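You operate a simulated robot arm through the tools that you are given. There is no shell and no other tool. Be economical: measure what you need, move in short steps, check, and stop when the job is done.

Carry out the task below with a simulated two-armed robot. There is one attempt and no reset: what you move stays moved.

## Task
Take the lid off the tub labelled "dark" on the top of the wash bench and lay it down there.

It is judged by the outcome, as a careful person would: the job done as asked, and still so three seconds after it is handed in. It fails if anything else is knocked over, pushed out of place, dropped, spilled or broken. Lids that push on must go on centred and level and be pressed home; caps that screw on are set level and turned clockwise until they are tight.

## Robot
Two 7-joint arms with two-finger parallel grippers on one trunk, on a base that drives. Base frame: it is fixed to the floor where the robot stands at the start and does not move with it; the origin is under the middle of the robot, x ahead of it, y to its left, z up. Readings come in mm, degrees, newtons and seconds.
The left shoulder is at the start at [50, 177, 1154], the right one opposite. With the tool pointing down near the work surface each hand reaches from about 220 to 700 mm from the robot's upright axis, wherever it stands, measured 20 degrees to its own side. Payload 3.43 kg a hand.
Tool frame (each hand has its own): the origin (TCP) lies between the finger pads and is the grasp point; the fingertips stand 34 mm ahead of it; z points along the fingers, y is the line along which they close. Largest opening 128 mm; finger width 24, thickness 12; the body of the gripper, 48 by 130 mm, starts 96 mm behind the TCP.
Orientation is told as [roll, pitch, yaw] about the base's x, y, z axes, in that order, counted from this pose: with the fingers straight down and closing along the base's y, the tool's x points along the base's -x, its y along +y and its z along -z.

## Interface
- The arms move only by the tool jog_arm. It takes "left_motion", "right_motion" or both (then of equal length, played together; a hand with none holds still); each is a list of rows, each an object (a shift or turn left out is 0, a gripper value left out holds the last) with "angular": the turn, a rotation vector about the base's x, y, z in units of 90 degrees (1.0 is 90 degrees), a list of three; "translation": the shift along the base's x, y, z in units of 300 mm (1.0 is 300 mm), a list of three; "grip": the finger opening in mm, from 0 to 128. In form: [{"angular": [wx, wy, wz], "translation": [x, y, z], "grip": grip}, ...]. A call has 1 to 20 rows; each row is the pose to reach, as a shift and turn from the pose commanded when the call began. A call with a number of a shift or a turn outside -1 to 1 is refused whole. Rows are played at 5 a second. More than 50 mm and 8.6 degrees between two rows, or a gripper value outside its range, and nothing of the call is played. A pose out of reach is approached as far as the arm can. The call stops where the force on the tool passes 40 N (or 10 N more than at its start, if that is more) or the arm is blocked; 0.2 s more then pass. Each finger travels about 108 mm/s and halts on what it meets, pressing with about 23 N; the grip force reading is that of the motor and also rises with nothing between the fingers. The clock runs only during rows and for 0.2 s after the last one: add rows that repeat a pose to give the fingers time. The reply holds the time, the measured pose of the TCP, the force on the tool along the base axes, the opening and the grip force, in the units named above and with some noise, with the torque about the TCP (base axes, N m) and any sound that the robot's microphone picked up.
- Cameras (640 x 400 px; columns grow to the right, rows downward): "scene" is now at [154.8, 6.3, 1315]; the picture's right is [0.07, -1.00, 0.00], its down [-0.57, -0.04, -0.82] and it looks along [0.82, 0.06, -0.57] (base axes); focal length 214 px, centre (320, 200). "left" rides on the left gripper at [76, 11, -160] in its tool frame; the picture's right is [-0.15, 0.99, 0.00], its down [-0.88, -0.13, -0.46] and it looks along [-0.45, -0.07, 0.89] (tool axes); focal length 234 px, centre (320, 200). "right" rides on the right gripper at [76, -11, -160] in its tool frame; the picture's right is [0.15, 0.99, 0.00], its down [-0.88, 0.13, -0.46] and it looks along [-0.45, 0.07, 0.89] (tool axes); focal length 234 px, centre (320, 200). There is no depth. A picture from a camera that has moved, and an enlarged one, comes with that camera's place and axes in the base frame and with its lens.
- capture(camera): a new picture of that camera. The clock stands still meanwhile.
- raise_lower(by): slides the trunk up (or, below 0, down) by that many mm; the arms and the scene camera ride with it, the base frame stays. It gives what a move gives, with no picture.
- base_move(legs): drives the robot by 1 to 6 legs, each [ahead, turn to the left] in mm and degrees, along the robot's own axes; the way and the turn of a leg run together, so that a leg with both is an arc; at most 1500 mm and 180 degrees a leg. The arms and the cameras ride along, it lands a little off, and it stops where it bumps. It gives what a move gives.
- aim_head(pan, tilt): turns the head with the scene camera to pan (to the left, within 80 degrees either way) and tilt (down, from -29 to 69), counted from straight ahead of the robot. It gives what a move gives.
- close_up(camera, box): a new picture of the part [left, top, right, bottom] of that camera's present view, enlarged. The clock stands still meanwhile.
- close_job(): hands the job in; it is judged then, once.

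Work in short steps. Places have to be worked out from the pictures, the camera data and where the tool is seen: move nearer, look again, correct. Check each grasp and each placing, and mend what went wrong. You have 120 turns and 88 pictures in all, those below and enlarged ones among them. Open the grippers and draw the arms clear of the work before you hand the job in, unless the task says otherwise; then end with one line.

The tools are called after ">>>" by a JSON object that holds its "method" and its "body". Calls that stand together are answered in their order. jog_arm: Moves the arms, as the interface text tells. Its arguments: {"type":"object","properties":{"left_motion":{"type":"array","items":{"type":"object","properties":{"angular":{"type":"array","items":{"type":"number"}},"translation":{"type":"array","items":{"type":"number"}},"grip":{"type":"number"}}}},"right_motion":{"type":"array","items":{"type":"object","properties":{"angular":{"type":"array","items":{"type":"number"}},"translation":{"type":"array","items":{"type":"number"}},"grip":{"type":"number"}}}}},"required":[]} The other tools are called the same way: raise_lower (by) slides the trunk up or down; base_move (legs) drives the base; aim_head (pan, tilt) turns the head that bears the scene camera; capture (camera) takes a picture; close_up (camera, box) takes an enlarged picture of a part of a camera's view; close_job () hands the job in.

At the start:

```text
clock: 0.0
left_tool_pos: [344.4, 142.9, 1229.8]
left_orientation: [0.0, 0.1, 0.1]
left_ft_force: [0.2, 0.7, 0.4]
left_ft_torque: [-0.01, -0.01, -0.01]
left_width: 128.2
left_gripper_force: 0.1
right_tool_pos: [417.5, -141.1, 1226.2]
right_orientation: [0.1, 0.0, 0.0]
right_ft_force: [0.3, -0.4, 0.2]
right_ft_torque: [0.01, 0.03, -0.01]
right_width: 127.9
right_gripper_force: 0.0
trunk travel left (down, up): [-325.0, 76.0]
robot x, y, heading: [2.6, -0.5, 0.0]
head pan, tilt: [4.2, 34.9]
```

scene: 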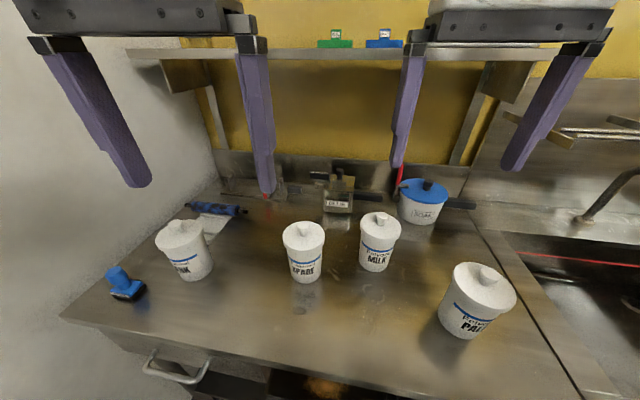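
right: 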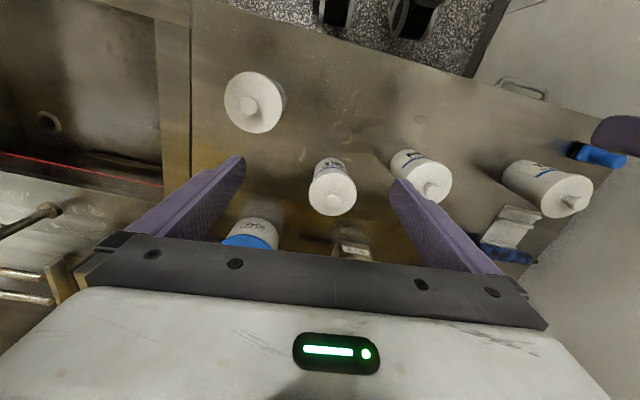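
left: 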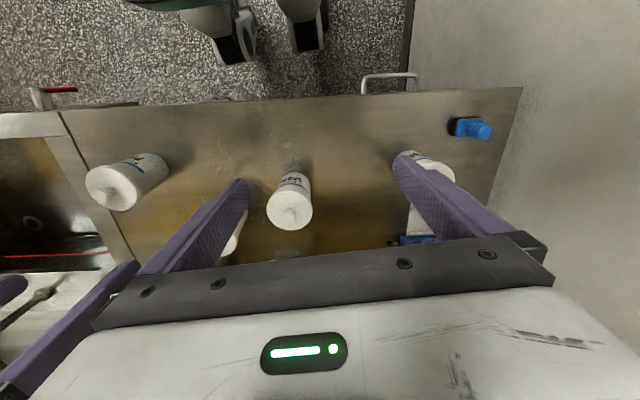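

I see four white tubs and a bottle; I need to read the labels, so I enlarge the scene picture.

>>> {"method": "close_up", "body": {"camera": "scene", "box": [140, 200, 340, 300]}}

>>> {"method": "close_up", "body": {"camera": "scene", "box": [340, 200, 540, 350]}}

```text
3.20 times, centred on (240, 250) of scene
camera zoom: at [154.8, 6.3, 1315.0], right [0.07, -1.0, 0.0], down [-0.57, -0.04, -0.82], along [0.82, 0.06, -0.57], focal length 686 px, centre (576, 40)
```

zoom: 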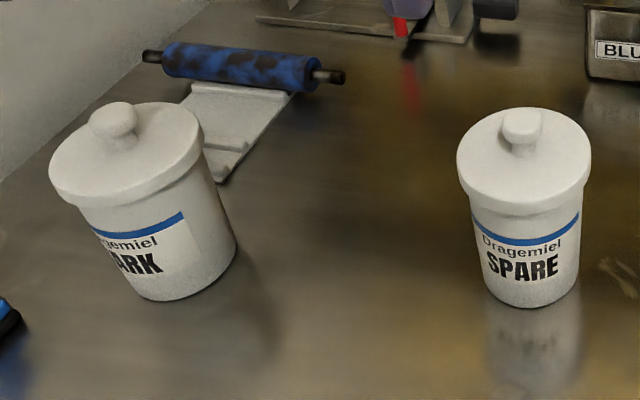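

```text
2.67 times, centred on (440, 275) of scene
camera zoom: at [154.8, 6.3, 1315.0], right [0.07, -1.0, 0.0], down [-0.57, -0.04, -0.82], along [0.82, 0.06, -0.57], focal length 572 px, centre (0, 0)
```

zoom: 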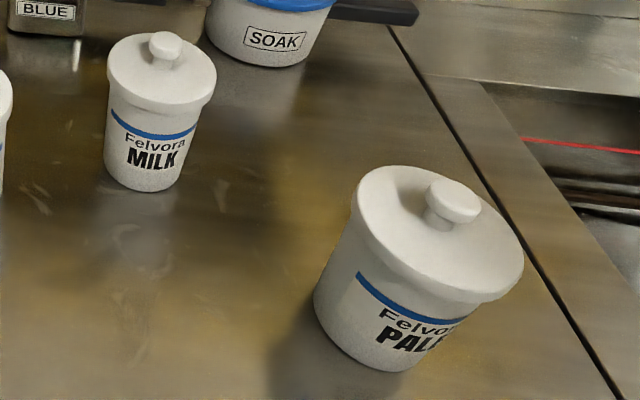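

The DARK tub is the leftmost; I judge its knob at about (462, 325, 1020). I bring the left hand above it, staying high, and look.

>>> {"method": "jog_arm", "body": {"left_motion": [{"translation": [0.08, 0.12, 0], "grip": 128}, {"translation": [0.16, 0.24, 0]}, {"translation": [0.24, 0.36, 0]}, {"translation": [0.32, 0.48, -0.05]}, {"translation": [0.38, 0.6, -0.1]}, {"translation": [0.38, 0.6, -0.1]}]}}

>>> {"method": "capture", "body": {"camera": "left"}}

>>> {"method": "capture", "body": {"camera": "scene"}}

```text
clock: 1.4
left_tool_pos: [459.0, 324.5, 1199.1]
left_orientation: [-0.1, 0.0, 0.0]
left_ft_force: [0.3, -0.2, 0.1]
left_ft_torque: [0.0, 0.0, 0.02]
left_width: 127.7
left_gripper_force: 0.0
right_tool_pos: [416.0, -140.9, 1227.2]
right_orientation: [0.1, -0.1, 0.0]
right_ft_force: [-0.1, 0.7, 0.4]
right_ft_torque: [0.02, -0.03, 0.04]
right_width: 127.9
right_gripper_force: 0.0
trunk travel left (down, up): [-325.0, 76.0]
robot x, y, heading: [-1.0, -0.4, 0.1]
head pan, tilt: [4.2, 34.9]
```

```text
82 pictures are left
camera left: at [382.5, 336.3, 1360.5], right [0.15, 0.99, 0.0], down [0.88, -0.13, 0.46], along [0.45, -0.07, -0.89], focal length 234 px, centre (320, 200)
```

left: 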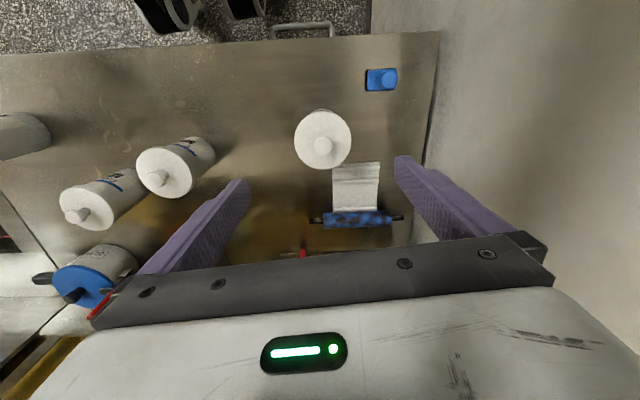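

```text
81 pictures are left
camera scene: at [154.6, 5.9, 1315.1], right [0.07, -1.0, 0.0], down [-0.57, -0.04, -0.82], along [0.82, 0.06, -0.57], focal length 214 px, centre (320, 200)
```

scene: 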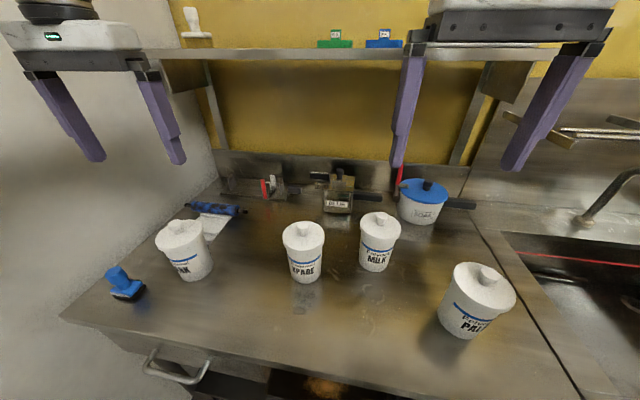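

Both views agree: the knob at about (466, 325, 1022). I lower halfway, narrow the fingers somewhat, and look again close.

>>> {"method": "jog_arm", "body": {"left_motion": [{"translation": [0.02, 0, -0.12], "grip": 80}, {"translation": [0.023, 0, -0.24]}, {"translation": [0.023, 0, -0.3]}, {"translation": [0.023, 0, -0.3]}]}}

>>> {"method": "capture", "body": {"camera": "left"}}

>>> {"method": "close_up", "body": {"camera": "scene", "box": [80, 130, 280, 290]}}

```text
clock: 2.4
left_tool_pos: [465.1, 323.6, 1109.1]
left_orientation: [0.0, 0.0, 0.1]
left_ft_force: [-0.9, -0.8, 0.0]
left_ft_torque: [-0.01, -0.02, 0.0]
left_width: 80.1
left_gripper_force: 0.0
right_tool_pos: [417.1, -140.1, 1226.0]
right_orientation: [0.0, -0.1, 0.0]
right_ft_force: [-0.2, 1.1, -0.5]
right_ft_torque: [0.01, -0.02, -0.01]
right_width: 128.0
right_gripper_force: 0.0
trunk travel left (down, up): [-325.0, 76.0]
robot x, y, heading: [-2.4, 3.2, 0.0]
head pan, tilt: [4.2, 34.9]
```

```text
80 pictures are left
camera left: at [388.6, 335.8, 1269.9], right [0.15, 0.99, 0.0], down [0.88, -0.13, 0.46], along [0.45, -0.07, -0.89], focal length 234 px, centre (320, 200)
```

left: 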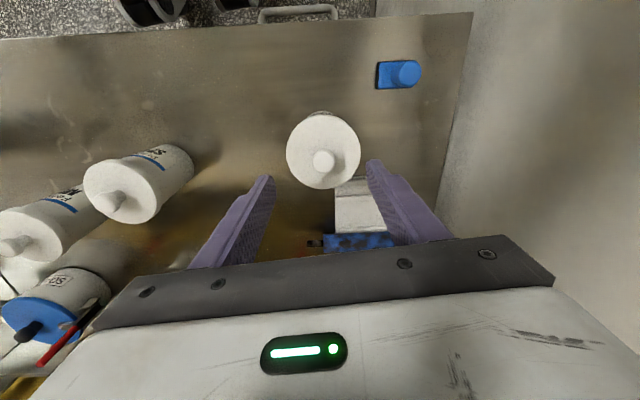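

```text
2.50 times, centred on (180, 210) of scene
camera zoom: at [154.7, 6.2, 1315.1], right [0.07, -1.0, 0.0], down [-0.57, -0.04, -0.82], along [0.82, 0.06, -0.57], focal length 536 px, centre (670, 175)
```

zoom: 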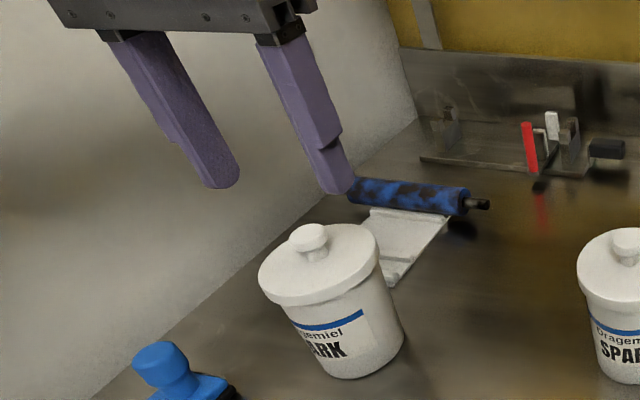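

Refined: knob at (467, 327), head about z 1018, lid top about 996. I go down to TCP z≈1038 so the tips straddle the knob, without closing yet.

>>> {"method": "jog_arm", "body": {"left_motion": [{"translation": [0.006, 0.01, -0.08]}, {"translation": [0.006, 0.01, -0.15]}, {"translation": [0.006, 0.01, -0.2]}, {"translation": [0.006, 0.01, -0.236]}, {"translation": [0.006, 0.01, -0.236]}]}}

>>> {"method": "capture", "body": {"camera": "left"}}

>>> {"method": "close_up", "body": {"camera": "scene", "box": [120, 170, 240, 290]}}

```text
clock: 3.6
left_tool_pos: [465.1, 326.0, 1037.7]
left_orientation: [0.0, 0.0, 0.0]
left_ft_force: [0.1, 0.6, -0.6]
left_ft_torque: [0.01, 0.0, -0.02]
left_width: 79.8
left_gripper_force: 0.0
right_tool_pos: [417.1, -140.8, 1225.8]
right_orientation: [0.0, 0.0, 0.1]
right_ft_force: [-0.6, -0.1, 0.1]
right_ft_torque: [-0.05, 0.02, -0.03]
right_width: 128.0
right_gripper_force: 0.0
trunk travel left (down, up): [-325.0, 76.0]
robot x, y, heading: [2.1, 1.4, -0.0]
head pan, tilt: [4.2, 34.9]
```

```text
78 pictures are left
camera left: at [390.8, 338.8, 1198.9], right [0.15, 0.99, 0.0], down [0.88, -0.13, 0.46], along [0.45, -0.07, -0.89], focal length 234 px, centre (320, 200)
```

left: 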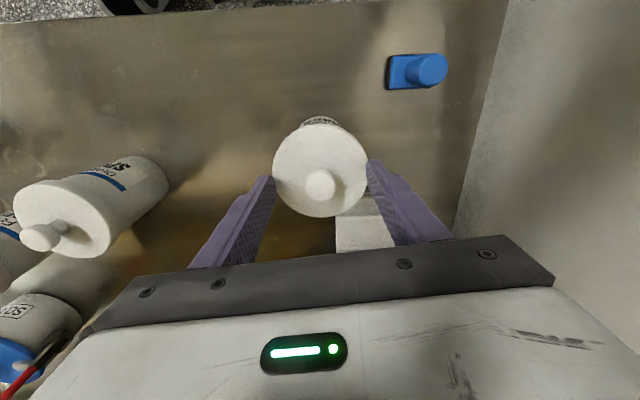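

```text
3.33 times, centred on (180, 230) of scene
camera zoom: at [154.8, 6.3, 1315.0], right [0.07, -1.0, 0.0], down [-0.57, -0.04, -0.82], along [0.82, 0.06, -0.57], focal length 715 px, centre (787, 100)
```

zoom: 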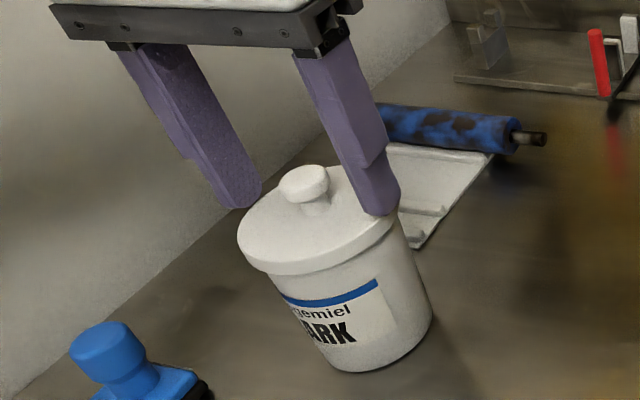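

Fingers straddle the knob, centred. I close on it gently.

>>> {"method": "jog_arm", "body": {"left_motion": [{"translation": [0.004, 0.003, -0.007], "grip": 50}, {"translation": [0.004, 0.003, -0.007], "grip": 30}, {"translation": [0.004, 0.003, -0.007], "grip": 12}, {"translation": [0.004, 0.003, -0.007], "grip": 12}, {"translation": [0.004, 0.003, -0.007], "grip": 12}]}}

>>> {"method": "close_up", "body": {"camera": "scene", "box": [120, 170, 240, 290]}}

```text
clock: 4.8
left_tool_pos: [467.7, 326.9, 1035.9]
left_orientation: [0.0, 0.0, -0.1]
left_ft_force: [0.0, -2.2, -0.6]
left_ft_torque: [0.01, -0.01, 0.05]
left_width: 23.9
left_gripper_force: 23.5
right_tool_pos: [418.1, -140.2, 1226.1]
right_orientation: [0.2, -0.1, 0.0]
right_ft_force: [0.3, 1.1, 0.1]
right_ft_torque: [-0.01, -0.06, -0.01]
right_width: 128.0
right_gripper_force: 0.0
trunk travel left (down, up): [-325.0, 76.0]
robot x, y, heading: [-1.0, 2.0, -0.2]
head pan, tilt: [4.2, 34.9]
```

```text
3.33 times, centred on (180, 230) of scene
camera zoom: at [154.8, 6.2, 1315.0], right [0.07, -1.0, 0.0], down [-0.57, -0.04, -0.82], along [0.82, 0.06, -0.57], focal length 715 px, centre (787, 100)
```

zoom: 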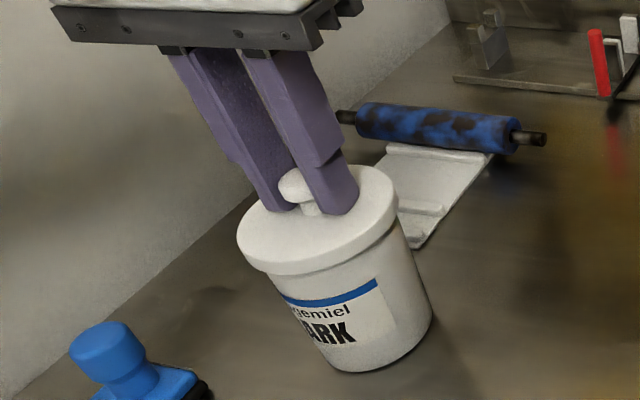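

The knob is gripped (24 mm, 23 N). I lift slowly by 15 mm and see whether the lid parts from the tub.

>>> {"method": "jog_arm", "body": {"left_motion": [{"translation": [0, 0, 0.008]}, {"translation": [0, 0, 0.016]}, {"translation": [0, 0, 0.024]}, {"translation": [0, 0, 0.032]}, {"translation": [0, 0, 0.04]}, {"translation": [0, 0, 0.05]}]}}

>>> {"method": "close_up", "body": {"camera": "scene", "box": [120, 170, 240, 290]}}

```text
clock: 6.2
left_tool_pos: [468.1, 327.4, 1051.5]
left_orientation: [0.0, 0.1, 0.1]
left_ft_force: [0.6, 0.1, -4.3]
left_ft_torque: [0.01, -0.03, 0.02]
left_width: 24.3
left_gripper_force: 22.5
right_tool_pos: [417.1, -140.6, 1226.3]
right_orientation: [-0.1, 0.1, 0.1]
right_ft_force: [0.0, 0.2, -0.1]
right_ft_torque: [-0.01, -0.03, 0.03]
right_width: 127.6
right_gripper_force: 0.0
trunk travel left (down, up): [-325.0, 76.0]
robot x, y, heading: [1.8, 2.1, -0.3]
head pan, tilt: [4.2, 34.9]
```

```text
3.33 times, centred on (180, 230) of scene
camera zoom: at [155.1, 6.5, 1315.0], right [0.07, -1.0, 0.0], down [-0.57, -0.04, -0.82], along [0.82, 0.06, -0.57], focal length 715 px, centre (787, 100)
```

zoom: 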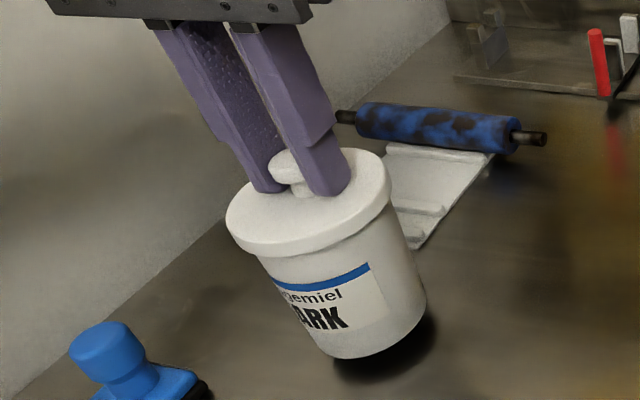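

The whole tub came up with the lid (4 N), so the lid is tight: the body has to be held by the other hand. I set it back down where it was and release.

>>> {"method": "jog_arm", "body": {"left_motion": [{"translation": [0, 0, -0.015]}, {"translation": [0, 0, -0.03]}, {"translation": [0, 0, -0.042]}, {"translation": [0, 0, -0.05]}, {"translation": [0, 0, -0.05]}]}}

>>> {"method": "close_up", "body": {"camera": "scene", "box": [120, 170, 240, 290]}}

```text
clock: 7.4
left_tool_pos: [469.0, 327.8, 1036.1]
left_orientation: [0.0, -0.1, 0.0]
left_ft_force: [0.5, 0.2, 0.0]
left_ft_torque: [0.04, 0.08, -0.01]
left_width: 24.3
left_gripper_force: 23.7
right_tool_pos: [417.1, -141.3, 1227.7]
right_orientation: [0.1, 0.0, 0.0]
right_ft_force: [0.7, 0.3, -1.1]
right_ft_torque: [0.02, 0.01, 0.03]
right_width: 127.9
right_gripper_force: 0.0
trunk travel left (down, up): [-325.0, 76.0]
robot x, y, heading: [-0.0, -0.8, -0.0]
head pan, tilt: [4.2, 34.9]
```

```text
3.33 times, centred on (180, 230) of scene
camera zoom: at [154.9, 6.3, 1315.1], right [0.07, -1.0, 0.0], down [-0.57, -0.04, -0.82], along [0.82, 0.06, -0.57], focal length 715 px, centre (787, 100)
```

zoom: 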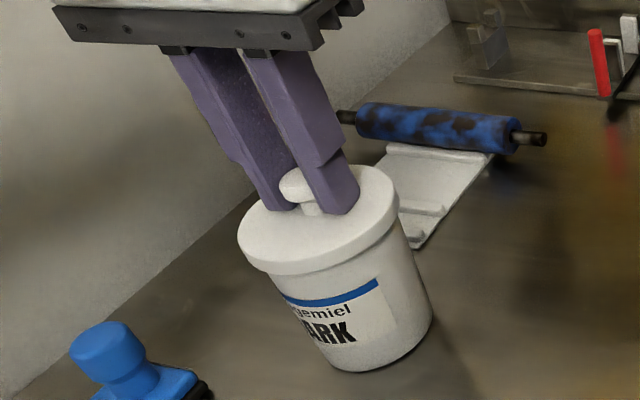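

The tub is back in place, still held by the knob. The right hand will come from the front-right, tilted, to hold the tub's body below the lid; first I bring it over to a safe pose at about (345, 149, 1126), turning as it goes.

>>> {"method": "jog_arm", "body": {"right_motion": [{"translation": [-0.024, 0.097, -0.033], "angular": [0.0218, -0.0526, 0.0467], "grip": 128}, {"translation": [-0.048, 0.193, -0.067], "angular": [0.0436, -0.1052, 0.0934]}, {"translation": [-0.072, 0.29, -0.1], "angular": [0.0654, -0.1578, 0.1401]}, {"translation": [-0.096, 0.387, -0.133], "angular": [0.0872, -0.2104, 0.1868]}, {"translation": [-0.12, 0.483, -0.167], "angular": [0.109, -0.263, 0.2335]}, {"translation": [-0.144, 0.58, -0.2], "angular": [0.1308, -0.3156, 0.2802]}, {"translation": [-0.168, 0.677, -0.233], "angular": [0.1526, -0.3682, 0.3269]}, {"translation": [-0.192, 0.773, -0.267], "angular": [0.1744, -0.4208, 0.3736]}, {"translation": [-0.216, 0.87, -0.3], "angular": [0.1962, -0.4734, 0.4203]}, {"translation": [-0.24, 0.967, -0.333], "angular": [0.218, -0.526, 0.467]}, {"translation": [-0.24, 0.967, -0.333], "angular": [0.218, -0.526, 0.467]}]}}

>>> {"method": "capture", "body": {"camera": "scene"}}

>>> {"method": "capture", "body": {"camera": "right"}}

```text
clock: 9.8
left_tool_pos: [467.3, 326.6, 1034.9]
left_orientation: [0.0, 0.0, -0.1]
left_ft_force: [1.6, 1.1, 4.5]
left_ft_torque: [-0.01, -0.08, 0.01]
left_width: 24.1
left_gripper_force: 23.3
right_tool_pos: [345.4, 150.3, 1126.9]
right_orientation: [0.1, -50.1, 45.1]
right_ft_force: [0.0, -0.6, -0.1]
right_ft_torque: [-0.02, 0.01, -0.02]
right_width: 128.1
right_gripper_force: 0.1
trunk travel left (down, up): [-325.0, 76.0]
robot x, y, heading: [2.5, -1.1, 0.1]
head pan, tilt: [4.2, 34.9]
```

```text
73 pictures are left
camera scene: at [154.7, 6.2, 1315.1], right [0.07, -1.0, 0.0], down [-0.57, -0.04, -0.82], along [0.82, 0.06, -0.57], focal length 214 px, centre (320, 200)
```

scene: 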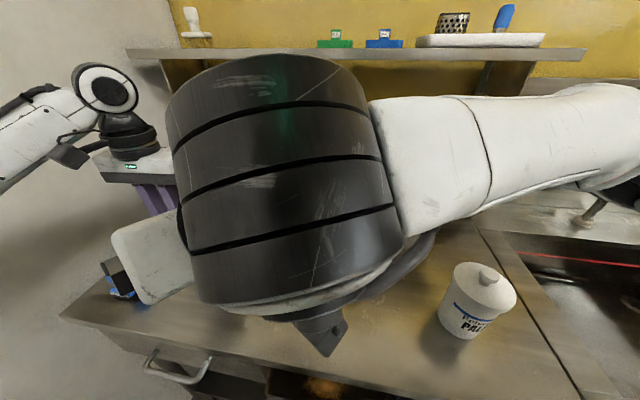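

```text
72 pictures are left
camera right: at [233.3, 19.6, 1171.3], right [-0.77, 0.63, -0.11], down [0.06, 0.24, 0.97], along [0.64, 0.74, -0.22], focal length 234 px, centre (320, 200)
```

right: 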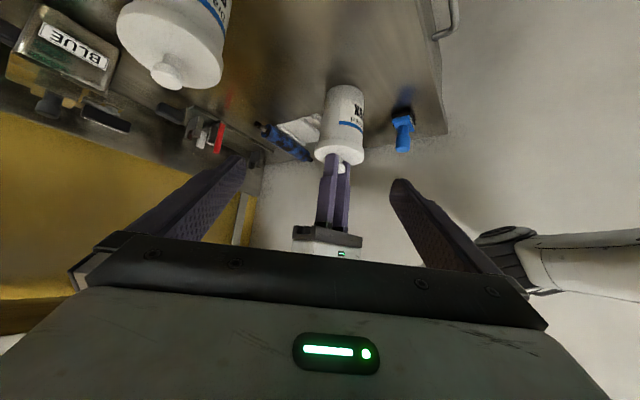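

The right camera confirms the tub body about (469, 330). Now to the pregrasp 150 mm short of it, along the tool axis.

>>> {"method": "jog_arm", "body": {"right_motion": [{"translation": [0.034, 0.08, -0.088]}, {"translation": [0.068, 0.16, -0.176]}, {"translation": [0.103, 0.24, -0.264]}, {"translation": [0.137, 0.32, -0.353]}, {"translation": [0.137, 0.32, -0.353]}]}}

>>> {"method": "capture", "body": {"camera": "right"}}

>>> {"method": "capture", "body": {"camera": "left"}}

```text
clock: 11.0
left_tool_pos: [467.3, 327.4, 1036.0]
left_orientation: [-0.1, 0.0, 0.1]
left_ft_force: [2.3, 0.1, 5.0]
left_ft_torque: [-0.03, -0.01, -0.01]
left_width: 24.2
left_gripper_force: 23.0
right_tool_pos: [386.8, 245.7, 1020.4]
right_orientation: [0.0, -50.2, 44.8]
right_ft_force: [0.0, -0.6, 0.1]
right_ft_torque: [-0.01, 0.02, -0.02]
right_width: 128.0
right_gripper_force: 0.0
trunk travel left (down, up): [-325.0, 76.0]
robot x, y, heading: [-0.7, 1.5, 0.0]
head pan, tilt: [4.2, 34.9]
```

```text
71 pictures are left
camera right: at [274.4, 115.8, 1065.8], right [-0.77, 0.63, -0.11], down [0.06, 0.24, 0.97], along [0.64, 0.74, -0.23], focal length 234 px, centre (320, 200)
```

right: 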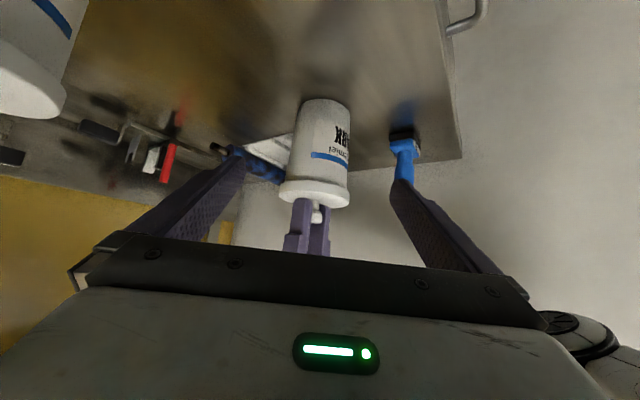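

```text
70 pictures are left
camera left: at [391.8, 339.4, 1197.0], right [0.15, 0.99, 0.0], down [0.88, -0.13, 0.46], along [0.45, -0.07, -0.89], focal length 234 px, centre (320, 200)
```

left: 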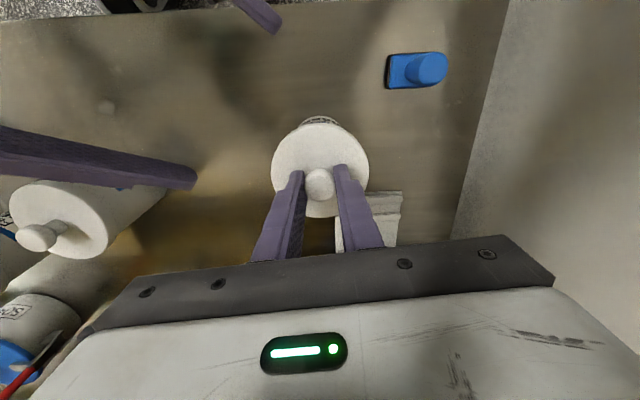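

Alignment is good: body axis at (466, 327). I narrow the right fingers to 108 to clear the blue stamp, then go in along the tool axis.

>>> {"method": "jog_arm", "body": {"right_motion": [{"translation": [0, 0, 0], "grip": 108}, {"translation": [0.054, 0.054, -0.064]}, {"translation": [0.108, 0.108, -0.128]}, {"translation": [0.162, 0.162, -0.192]}, {"translation": [0.2, 0.2, -0.238]}, {"translation": [0.2, 0.2, -0.238]}]}}

>>> {"method": "capture", "body": {"camera": "right"}}

>>> {"method": "capture", "body": {"camera": "left"}}

```text
clock: 12.4
left_tool_pos: [468.1, 326.5, 1036.1]
left_orientation: [-0.1, 0.0, 0.0]
left_ft_force: [1.0, 0.7, 4.1]
left_ft_torque: [0.01, 0.03, 0.0]
left_width: 24.5
left_gripper_force: 22.6
right_tool_pos: [457.2, 300.4, 953.0]
right_orientation: [0.1, -50.5, 43.8]
right_ft_force: [0.5, -0.1, 0.1]
right_ft_torque: [0.01, 0.0, 0.02]
right_width: 107.9
right_gripper_force: 0.1
trunk travel left (down, up): [-325.0, 76.0]
robot x, y, heading: [-0.6, 1.0, -0.2]
head pan, tilt: [4.2, 34.9]
```

```text
69 pictures are left
camera right: at [343.2, 171.5, 997.1], right [-0.75, 0.65, -0.11], down [0.06, 0.24, 0.97], along [0.65, 0.72, -0.22], focal length 234 px, centre (320, 200)
```

right: 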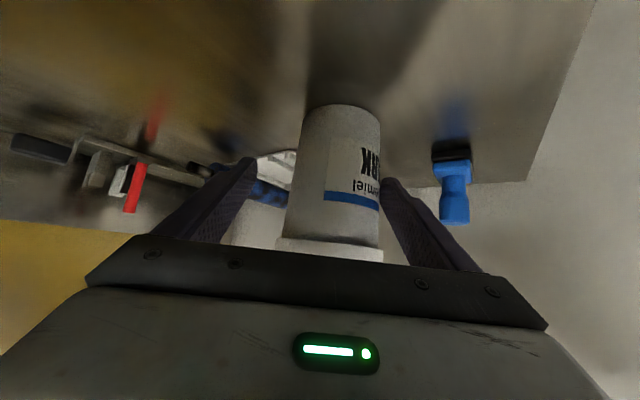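

```text
68 pictures are left
camera left: at [391.8, 339.4, 1197.0], right [0.15, 0.99, 0.0], down [0.88, -0.13, 0.46], along [0.45, -0.07, -0.89], focal length 234 px, centre (320, 200)
```

left: 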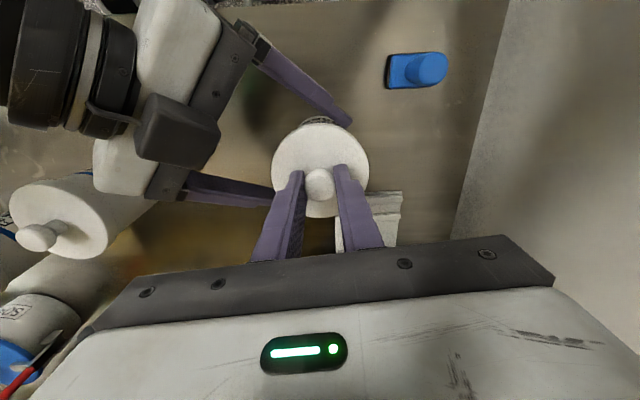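

The arm ran into a limit about 25 mm short and 12 mm off to the side. Rather than force it, I back the right hand out, and will turn the base left so that the tub lies ahead of both arms.

>>> {"method": "jog_arm", "body": {"right_motion": [{"translation": [-0.05, -0.05, 0.06], "grip": 108}, {"translation": [-0.1, -0.1, 0.12]}, {"translation": [-0.15, -0.15, 0.18]}, {"translation": [-0.2, -0.2, 0.238]}, {"translation": [-0.24, -0.28, 0.35]}, {"translation": [-0.27, -0.36, 0.46]}, {"translation": [-0.3, -0.44, 0.57]}, {"translation": [-0.3, -0.44, 0.57]}]}}

>>> {"method": "jog_arm", "body": {"left_motion": [{"translation": [0, 0, 0], "grip": 50}, {"translation": [0, 0, 0], "grip": 70}, {"translation": [0, 0, 0], "grip": 80}, {"translation": [0, 0, 0.1]}, {"translation": [0, 0, 0.2]}, {"translation": [0, 0, 0.33]}, {"translation": [-0.05, -0.05, 0.45]}, {"translation": [-0.12, -0.13, 0.57]}, {"translation": [-0.2, -0.22, 0.65]}, {"translation": [-0.28, -0.3, 0.65]}, {"translation": [-0.28, -0.3, 0.65]}]}}

>>> {"method": "capture", "body": {"camera": "scene"}}

```text
clock: 14.2
left_tool_pos: [468.1, 326.4, 1035.6]
left_orientation: [0.0, 0.0, 0.0]
left_ft_force: [1.1, 0.4, 2.1]
left_ft_torque: [0.02, -0.02, 0.0]
left_width: 24.0
left_gripper_force: 23.3
right_tool_pos: [355.7, 173.8, 1120.3]
right_orientation: [0.1, -50.1, 45.1]
right_ft_force: [-1.3, 0.1, -0.8]
right_ft_torque: [0.0, -0.01, 0.02]
right_width: 108.1
right_gripper_force: 0.1
trunk travel left (down, up): [-325.0, 76.0]
robot x, y, heading: [0.2, -0.6, 0.1]
head pan, tilt: [4.2, 34.9]
```

```text
clock: 16.6
left_tool_pos: [382.8, 236.5, 1230.6]
left_orientation: [0.0, 0.0, -0.1]
left_ft_force: [-0.4, 0.3, -1.1]
left_ft_torque: [0.0, 0.0, -0.02]
left_width: 79.9
left_gripper_force: 0.1
right_tool_pos: [356.0, 173.9, 1120.1]
right_orientation: [0.1, -49.9, 45.0]
right_ft_force: [0.2, -1.0, -1.0]
right_ft_torque: [0.01, 0.0, 0.0]
right_width: 108.0
right_gripper_force: 0.1
trunk travel left (down, up): [-325.0, 76.0]
robot x, y, heading: [-1.5, -0.3, -0.1]
head pan, tilt: [4.2, 34.9]
```

```text
67 pictures are left
camera scene: at [154.8, 6.4, 1315.0], right [0.07, -1.0, 0.0], down [-0.57, -0.04, -0.82], along [0.82, 0.06, -0.57], focal length 214 px, centre (320, 200)
```

scene: 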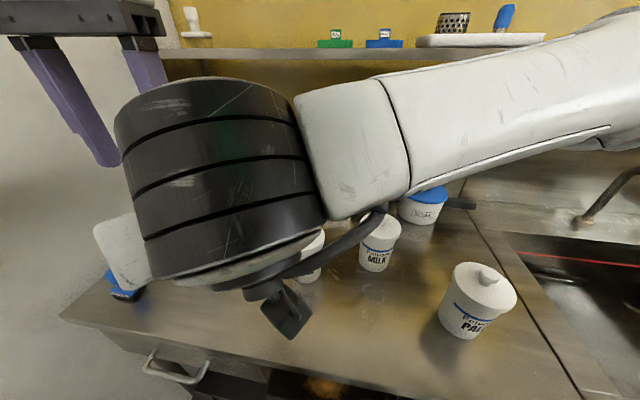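

I move the right hand back to its side (unyawing 30° to anticipate the base turn), then bring the left in.

>>> {"method": "jog_arm", "body": {"right_motion": [{"translation": [0, -0.14, 0.05], "angular": [0, 0, -0.05]}, {"translation": [0, -0.28, 0.1], "angular": [0, 0, -0.11]}, {"translation": [0, -0.42, 0.15], "angular": [0, 0, -0.167]}, {"translation": [0, -0.56, 0.2], "angular": [0, 0, -0.222]}, {"translation": [0, -0.7, 0.25], "angular": [0, 0, -0.278]}, {"translation": [0, -0.84, 0.3], "angular": [0, 0, -0.333]}, {"translation": [0, -0.98, 0.3], "angular": [0, 0, -0.333]}, {"translation": [0, -0.98, 0.3], "angular": [0, 0, -0.333]}]}}

>>> {"method": "jog_arm", "body": {"left_motion": [{"translation": [-0.05, -0.1, 0]}, {"translation": [-0.1, -0.2, 0]}, {"translation": [-0.13, -0.3, 0]}, {"translation": [-0.13, -0.3, 0]}]}}

>>> {"method": "base_move", "body": {"legs": [[0, 15]]}}

>>> {"method": "capture", "body": {"camera": "scene"}}

```text
clock: 18.4
left_tool_pos: [384.3, 237.6, 1230.7]
left_orientation: [-0.1, 0.0, 0.0]
left_ft_force: [0.7, -0.7, -0.7]
left_ft_torque: [0.02, 0.04, -0.01]
left_width: 80.2
left_gripper_force: 0.1
right_tool_pos: [356.4, -121.5, 1211.1]
right_orientation: [0.0, -50.0, 15.0]
right_ft_force: [-0.3, -0.2, -0.1]
right_ft_torque: [-0.02, 0.01, 0.01]
right_width: 108.1
right_gripper_force: 0.1
trunk travel left (down, up): [-325.0, 76.0]
robot x, y, heading: [0.1, 0.7, -0.3]
head pan, tilt: [4.2, 34.9]
```

```text
clock: 19.4
left_tool_pos: [344.4, 147.0, 1231.0]
left_orientation: [0.1, 0.0, 0.0]
left_ft_force: [-0.1, -0.1, -0.5]
left_ft_torque: [0.0, -0.05, -0.03]
left_width: 79.9
left_gripper_force: 0.1
right_tool_pos: [358.1, -121.3, 1209.2]
right_orientation: [0.0, -50.0, 15.1]
right_ft_force: [0.2, 0.2, -0.2]
right_ft_torque: [0.01, -0.01, -0.01]
right_width: 108.2
right_gripper_force: 0.1
trunk travel left (down, up): [-325.0, 76.0]
robot x, y, heading: [-1.7, -0.6, 0.0]
head pan, tilt: [4.2, 34.9]
```

```text
clock: 20.7
left_tool_pos: [294.8, 231.0, 1230.8]
left_orientation: [-0.1, 0.0, 15.0]
left_ft_force: [0.7, 0.7, -0.1]
left_ft_torque: [-0.02, 0.04, 0.0]
left_width: 80.1
left_gripper_force: 0.0
right_tool_pos: [376.4, -23.5, 1212.0]
right_orientation: [0.1, -50.1, 30.1]
right_ft_force: [-0.1, 0.8, -0.5]
right_ft_torque: [0.0, 0.03, -0.05]
right_width: 108.1
right_gripper_force: 0.0
trunk travel left (down, up): [-325.0, 76.0]
robot x, y, heading: [-1.5, 0.2, 15.1]
head pan, tilt: [4.2, 34.9]
```

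```text
66 pictures are left
camera scene: at [147.5, 47.6, 1315.0], right [0.33, -0.94, 0.0], down [-0.54, -0.19, -0.82], along [0.77, 0.27, -0.57], focal length 214 px, centre (320, 200)
```

scene: 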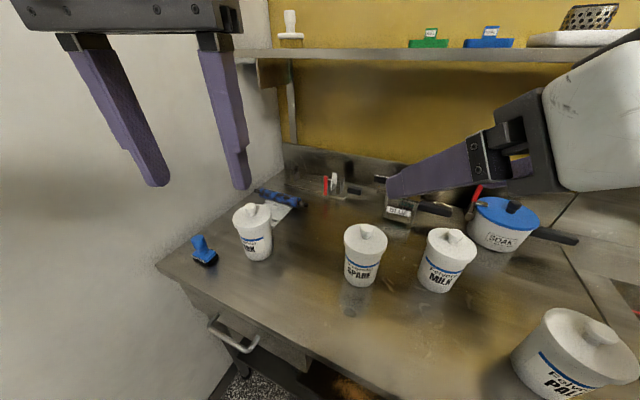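

The first 15° went cleanly. Another 15° brings the tub almost straight ahead.

>>> {"method": "base_move", "body": {"legs": [[0, 15]]}}

>>> {"method": "capture", "body": {"camera": "scene"}}

```text
clock: 22.0
left_tool_pos: [225.2, 298.4, 1231.0]
left_orientation: [0.0, 0.1, 30.2]
left_ft_force: [-0.2, 0.7, 0.2]
left_ft_torque: [0.0, -0.02, 0.01]
left_width: 80.1
left_gripper_force: 0.1
right_tool_pos: [369.3, 75.2, 1210.9]
right_orientation: [0.1, -50.1, 45.0]
right_ft_force: [-0.1, 0.2, -0.6]
right_ft_torque: [-0.03, 0.0, -0.03]
right_width: 108.0
right_gripper_force: 0.0
trunk travel left (down, up): [-325.0, 76.0]
robot x, y, heading: [-0.3, -0.3, 29.8]
head pan, tilt: [4.2, 34.9]
```

```text
65 pictures are left
camera scene: at [130.1, 84.8, 1315.0], right [0.56, -0.83, 0.0], down [-0.47, -0.32, -0.82], along [0.68, 0.46, -0.57], focal length 214 px, centre (320, 200)
```

scene: 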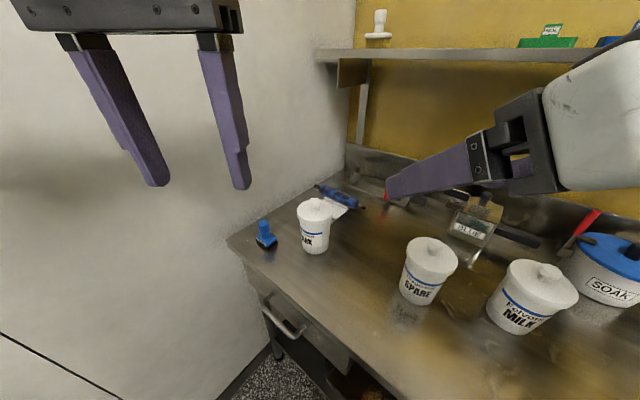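

The turn is done with everything in place. The left hand goes back above the knob at about z 1110 for a check.

>>> {"method": "jog_arm", "body": {"left_motion": [{"translation": [0.14, 0.017, 0], "grip": 80}, {"translation": [0.28, 0.034, 0]}, {"translation": [0.42, 0.051, 0]}, {"translation": [0.56, 0.068, 0]}, {"translation": [0.69, 0.082, -0.03]}, {"translation": [0.8, 0.095, -0.1]}, {"translation": [0.805, 0.095, -0.24]}, {"translation": [0.805, 0.095, -0.38]}, {"translation": [0.805, 0.095, -0.4]}, {"translation": [0.805, 0.095, -0.4]}]}}

>>> {"method": "capture", "body": {"camera": "left"}}

>>> {"method": "close_up", "body": {"camera": "scene", "box": [240, 150, 400, 270]}}

```text
clock: 24.2
left_tool_pos: [466.3, 327.4, 1111.4]
left_orientation: [0.0, 0.0, 30.0]
left_ft_force: [0.6, -0.2, -0.2]
left_ft_torque: [0.01, 0.02, 0.03]
left_width: 80.2
left_gripper_force: 0.0
left hand out of reach, approached as far as the arm can: row 6
right_tool_pos: [370.0, 73.9, 1210.1]
right_orientation: [0.1, -50.1, 45.0]
right_ft_force: [-0.3, 0.2, -0.2]
right_ft_torque: [0.0, -0.01, 0.02]
right_width: 108.0
right_gripper_force: 0.1
trunk travel left (down, up): [-325.0, 76.0]
robot x, y, heading: [2.6, 0.4, 29.9]
head pan, tilt: [4.2, 34.9]
```

```text
64 pictures are left
camera left: at [395.7, 300.5, 1272.0], right [-0.37, 0.93, 0.0], down [0.83, 0.33, 0.46], along [0.42, 0.17, -0.89], focal length 234 px, centre (320, 200)
```

left: 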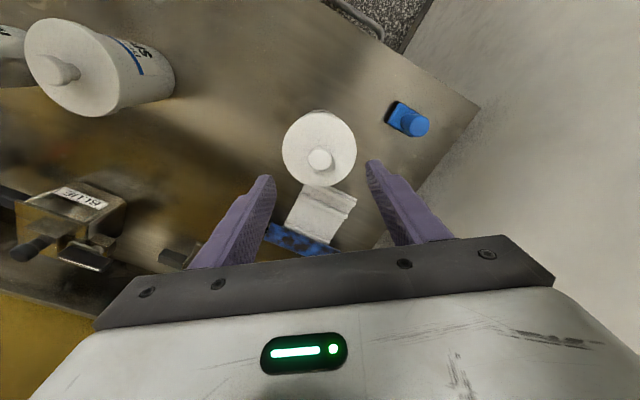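

```text
3.33 times, centred on (320, 210) of scene
camera zoom: at [130.3, 84.5, 1315.0], right [0.56, -0.83, 0.0], down [-0.47, -0.32, -0.82], along [0.68, 0.46, -0.57], focal length 715 px, centre (320, 167)
```

zoom: 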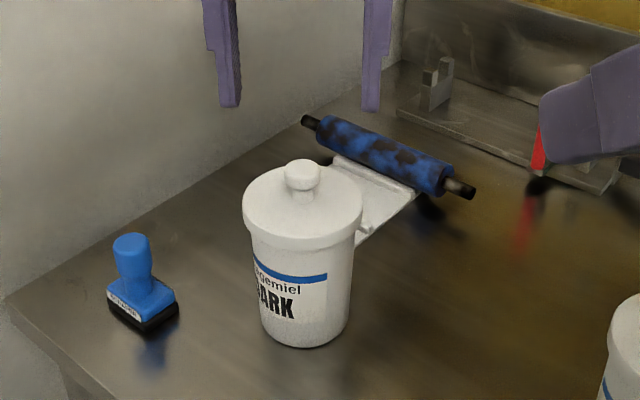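

Knob at (467, 329). I descend and grip it again.

>>> {"method": "jog_arm", "body": {"left_motion": [{"translation": [0.003, 0.004, -0.1]}, {"translation": [0.003, 0.004, -0.19]}, {"translation": [0.003, 0.004, -0.252]}, {"translation": [0.003, 0.004, -0.252], "grip": 50}, {"translation": [0.003, 0.004, -0.252], "grip": 30}, {"translation": [0.003, 0.004, -0.252], "grip": 12}, {"translation": [0.003, 0.004, -0.252], "grip": 12}, {"translation": [0.003, 0.004, -0.252], "grip": 12}]}}

>>> {"method": "close_up", "body": {"camera": "scene", "box": [240, 150, 400, 270]}}

```text
clock: 26.0
left_tool_pos: [467.4, 328.5, 1036.1]
left_orientation: [-0.1, 0.1, 30.1]
left_ft_force: [0.8, -1.6, 1.3]
left_ft_torque: [-0.08, -0.1, 0.01]
left_width: 24.3
left_gripper_force: 22.5
right_tool_pos: [369.9, 73.1, 1210.5]
right_orientation: [0.2, -50.1, 44.9]
right_ft_force: [-0.8, 0.3, -0.2]
right_ft_torque: [0.01, -0.02, 0.04]
right_width: 108.1
right_gripper_force: 0.1
trunk travel left (down, up): [-325.0, 76.0]
robot x, y, heading: [2.0, 2.8, 30.1]
head pan, tilt: [4.2, 34.9]
```

```text
3.33 times, centred on (320, 210) of scene
camera zoom: at [130.3, 84.1, 1315.1], right [0.56, -0.83, 0.0], down [-0.47, -0.32, -0.82], along [0.68, 0.46, -0.57], focal length 715 px, centre (320, 167)
```

zoom: 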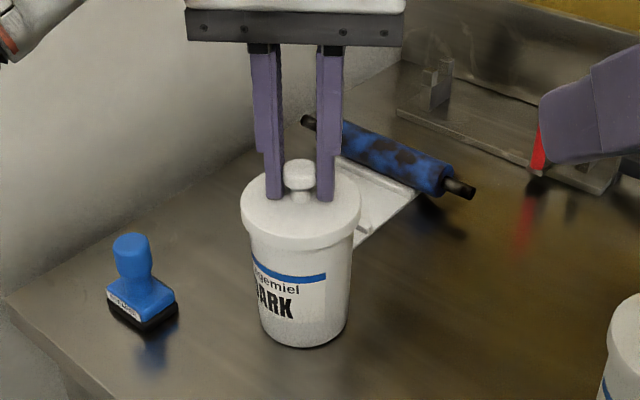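

Knob held. Now the right hand to its pregrasp at (386, 246, 1021).

>>> {"method": "jog_arm", "body": {"right_motion": [{"translation": [0, 0.13, -0.05], "grip": 108}, {"translation": [0.01, 0.26, -0.13]}, {"translation": [0.02, 0.38, -0.24]}, {"translation": [0.03, 0.48, -0.36]}, {"translation": [0.045, 0.54, -0.48]}, {"translation": [0.055, 0.58, -0.6]}, {"translation": [0.055, 0.58, -0.63]}, {"translation": [0.055, 0.58, -0.63]}]}}

>>> {"method": "capture", "body": {"camera": "right"}}

>>> {"method": "capture", "body": {"camera": "scene"}}

```text
clock: 27.8
left_tool_pos: [467.6, 328.8, 1035.7]
left_orientation: [0.0, 0.0, 30.1]
left_ft_force: [0.6, -0.8, -0.5]
left_ft_torque: [0.01, 0.02, -0.01]
left_width: 24.3
left_gripper_force: 22.7
right_tool_pos: [386.6, 246.9, 1021.4]
right_orientation: [0.3, -50.2, 45.0]
right_ft_force: [-0.7, 0.5, 0.3]
right_ft_torque: [-0.01, 0.03, -0.01]
right_width: 108.1
right_gripper_force: 0.1
trunk travel left (down, up): [-325.0, 76.0]
robot x, y, heading: [2.6, -0.1, 30.0]
head pan, tilt: [4.2, 34.9]
heard: snap
```

```text
61 pictures are left
camera right: at [273.5, 118.0, 1066.8], right [-0.77, 0.63, -0.11], down [0.06, 0.24, 0.97], along [0.64, 0.74, -0.23], focal length 234 px, centre (320, 200)
```

right: 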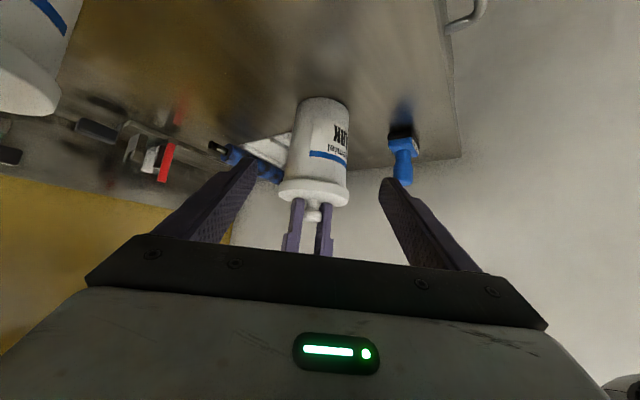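

```text
60 pictures are left
camera scene: at [130.4, 84.5, 1315.0], right [0.56, -0.83, 0.0], down [-0.47, -0.32, -0.82], along [0.68, 0.46, -0.57], focal length 214 px, centre (320, 200)
```

scene: 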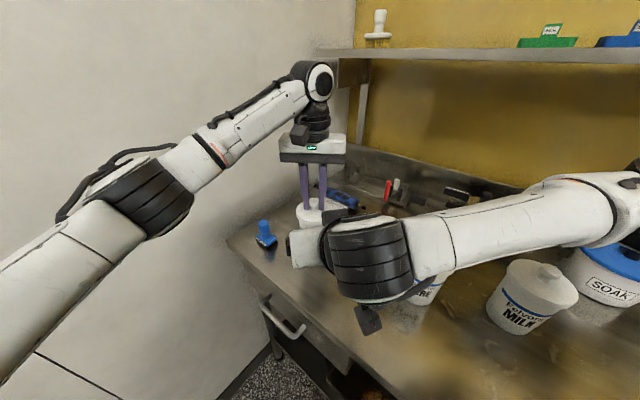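

A snap was heard; I look at the lid and at the neighbouring SPARE tub before going on.

>>> {"method": "capture", "body": {"camera": "left"}}

>>> {"method": "close_up", "body": {"camera": "right", "box": [240, 80, 400, 260]}}

>>> {"method": "close_up", "body": {"camera": "scene", "box": [260, 130, 480, 340]}}

```text
59 pictures are left
camera left: at [396.3, 302.0, 1196.7], right [-0.37, 0.93, 0.0], down [0.83, 0.33, 0.46], along [0.42, 0.17, -0.89], focal length 234 px, centre (320, 200)
```

left: 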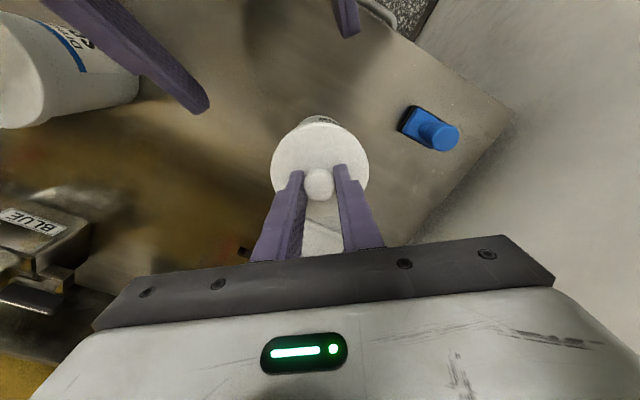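

```text
2.22 times, centred on (320, 170) of right
camera zoom: at [273.5, 118.0, 1066.8], right [-0.77, 0.63, -0.11], down [0.06, 0.24, 0.97], along [0.64, 0.74, -0.23], focal length 520 px, centre (320, 267)
```

zoom: 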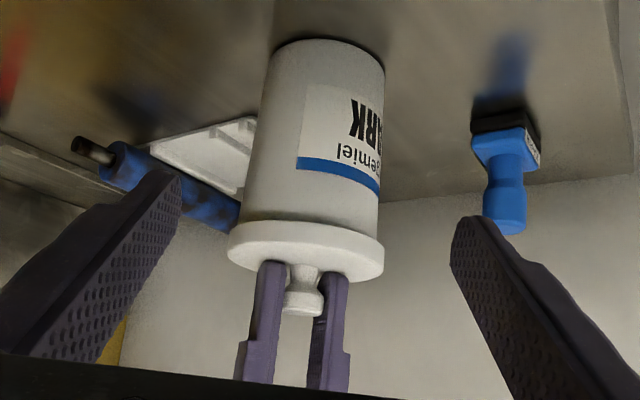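

```text
1.90 times, centred on (370, 235) of scene
camera zoom: at [130.4, 84.5, 1315.0], right [0.56, -0.83, 0.0], down [-0.47, -0.32, -0.82], along [0.68, 0.46, -0.57], focal length 408 px, centre (225, 133)
```

zoom: 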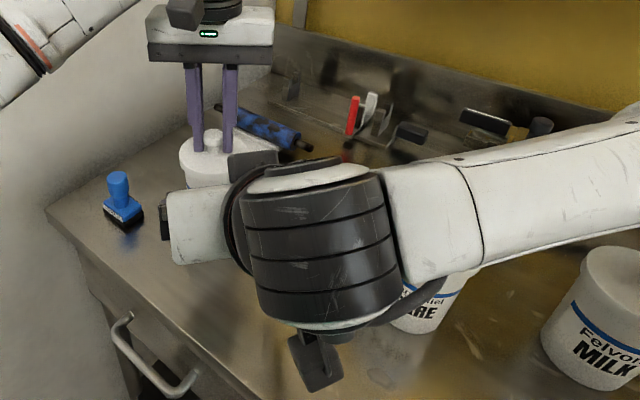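

Everything stands as it was (lid still on, nothing tipped). I go in along the tool axis to (467, 329, 925).

>>> {"method": "jog_arm", "body": {"right_motion": [{"translation": [0.054, 0.055, -0.064]}, {"translation": [0.108, 0.11, -0.128]}, {"translation": [0.162, 0.165, -0.192]}, {"translation": [0.216, 0.22, -0.258]}, {"translation": [0.266, 0.272, -0.318]}, {"translation": [0.266, 0.272, -0.318]}]}}

>>> {"method": "capture", "body": {"camera": "right"}}

>>> {"method": "capture", "body": {"camera": "left"}}

```text
clock: 29.2
left_tool_pos: [467.9, 328.3, 1036.1]
left_orientation: [0.0, -0.1, 30.1]
left_ft_force: [0.5, -0.5, 0.2]
left_ft_torque: [0.01, 0.01, -0.01]
left_width: 24.3
left_gripper_force: 23.0
right_tool_pos: [466.7, 328.7, 926.5]
right_orientation: [0.1, -50.0, 44.9]
right_ft_force: [-0.1, -0.2, -0.9]
right_ft_torque: [0.02, 0.0, 0.01]
right_width: 107.9
right_gripper_force: 0.1
trunk travel left (down, up): [-325.0, 76.0]
robot x, y, heading: [-1.2, -0.8, 30.1]
head pan, tilt: [4.2, 34.9]
```

```text
56 pictures are left
camera right: at [354.1, 199.6, 970.6], right [-0.77, 0.63, -0.11], down [0.06, 0.24, 0.97], along [0.64, 0.74, -0.22], focal length 234 px, centre (320, 200)
```

right: 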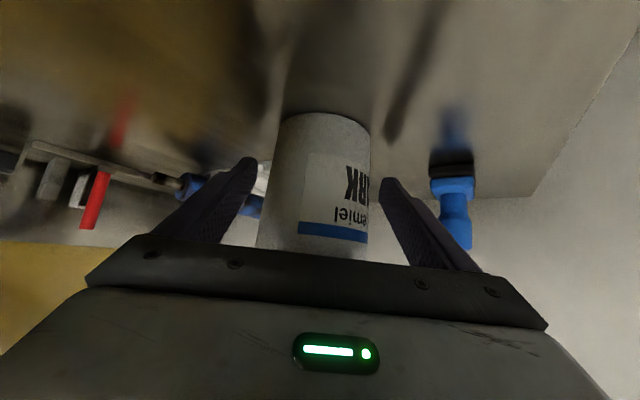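

```text
55 pictures are left
camera left: at [396.2, 301.9, 1196.8], right [-0.37, 0.93, 0.0], down [0.83, 0.33, 0.46], along [0.42, 0.17, -0.89], focal length 234 px, centre (320, 200)
```

left: 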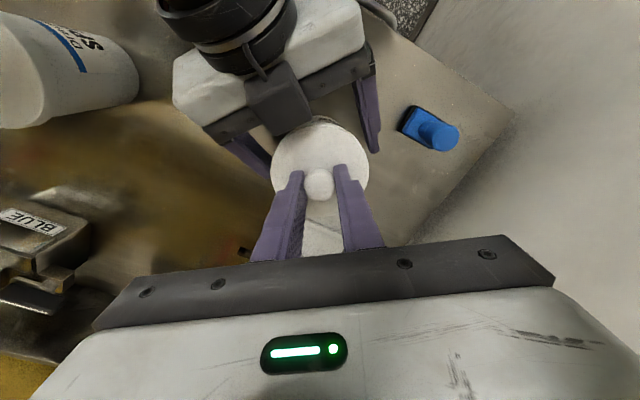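

Centred around the body. A black box on the right gripper is near the lid's edge, so I back 12 mm off along the axis and close the right fingers on the body.

>>> {"method": "jog_arm", "body": {"right_motion": [{"translation": [-0.022, -0.022, 0.026], "grip": 95}, {"translation": [-0.022, -0.022, 0.026], "grip": 80}, {"translation": [-0.022, -0.022, 0.026], "grip": 65}, {"translation": [-0.022, -0.022, 0.026], "grip": 60}, {"translation": [-0.022, -0.022, 0.026], "grip": 60}]}}

>>> {"method": "capture", "body": {"camera": "right"}}

>>> {"method": "capture", "body": {"camera": "left"}}

```text
clock: 30.4
left_tool_pos: [467.1, 327.7, 1035.7]
left_orientation: [0.1, 0.0, 30.0]
left_ft_force: [-0.5, -0.9, 0.1]
left_ft_torque: [0.0, 0.0, -0.01]
left_width: 24.2
left_gripper_force: 22.5
right_tool_pos: [460.6, 323.1, 933.7]
right_orientation: [0.1, -50.2, 44.9]
right_ft_force: [0.9, -0.8, 0.2]
right_ft_torque: [0.04, 0.0, -0.03]
right_width: 73.0
right_gripper_force: 23.1
trunk travel left (down, up): [-325.0, 76.0]
robot x, y, heading: [3.5, 1.6, 30.1]
head pan, tilt: [4.2, 34.9]
```

```text
54 pictures are left
camera right: at [347.9, 193.2, 978.9], right [-0.77, 0.63, -0.11], down [0.06, 0.24, 0.97], along [0.64, 0.74, -0.23], focal length 234 px, centre (320, 200)
```

right: 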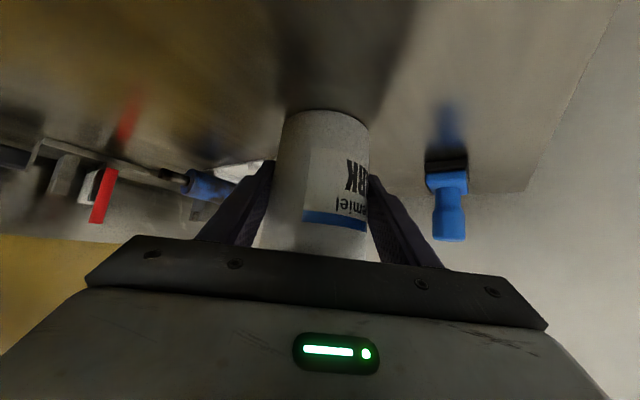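

```text
53 pictures are left
camera left: at [396.4, 301.9, 1196.6], right [-0.37, 0.93, 0.0], down [0.83, 0.33, 0.46], along [0.42, 0.17, -0.89], focal length 234 px, centre (320, 200)
```

left: 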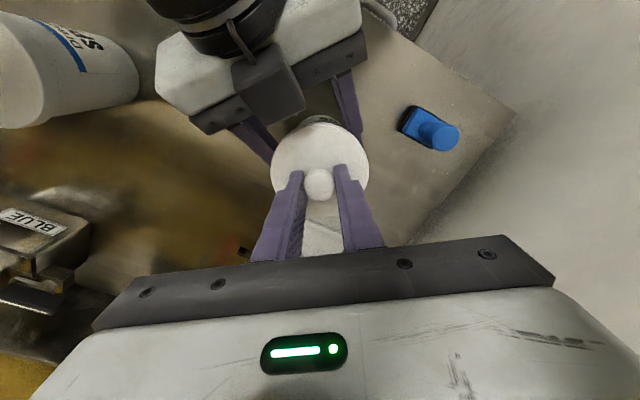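

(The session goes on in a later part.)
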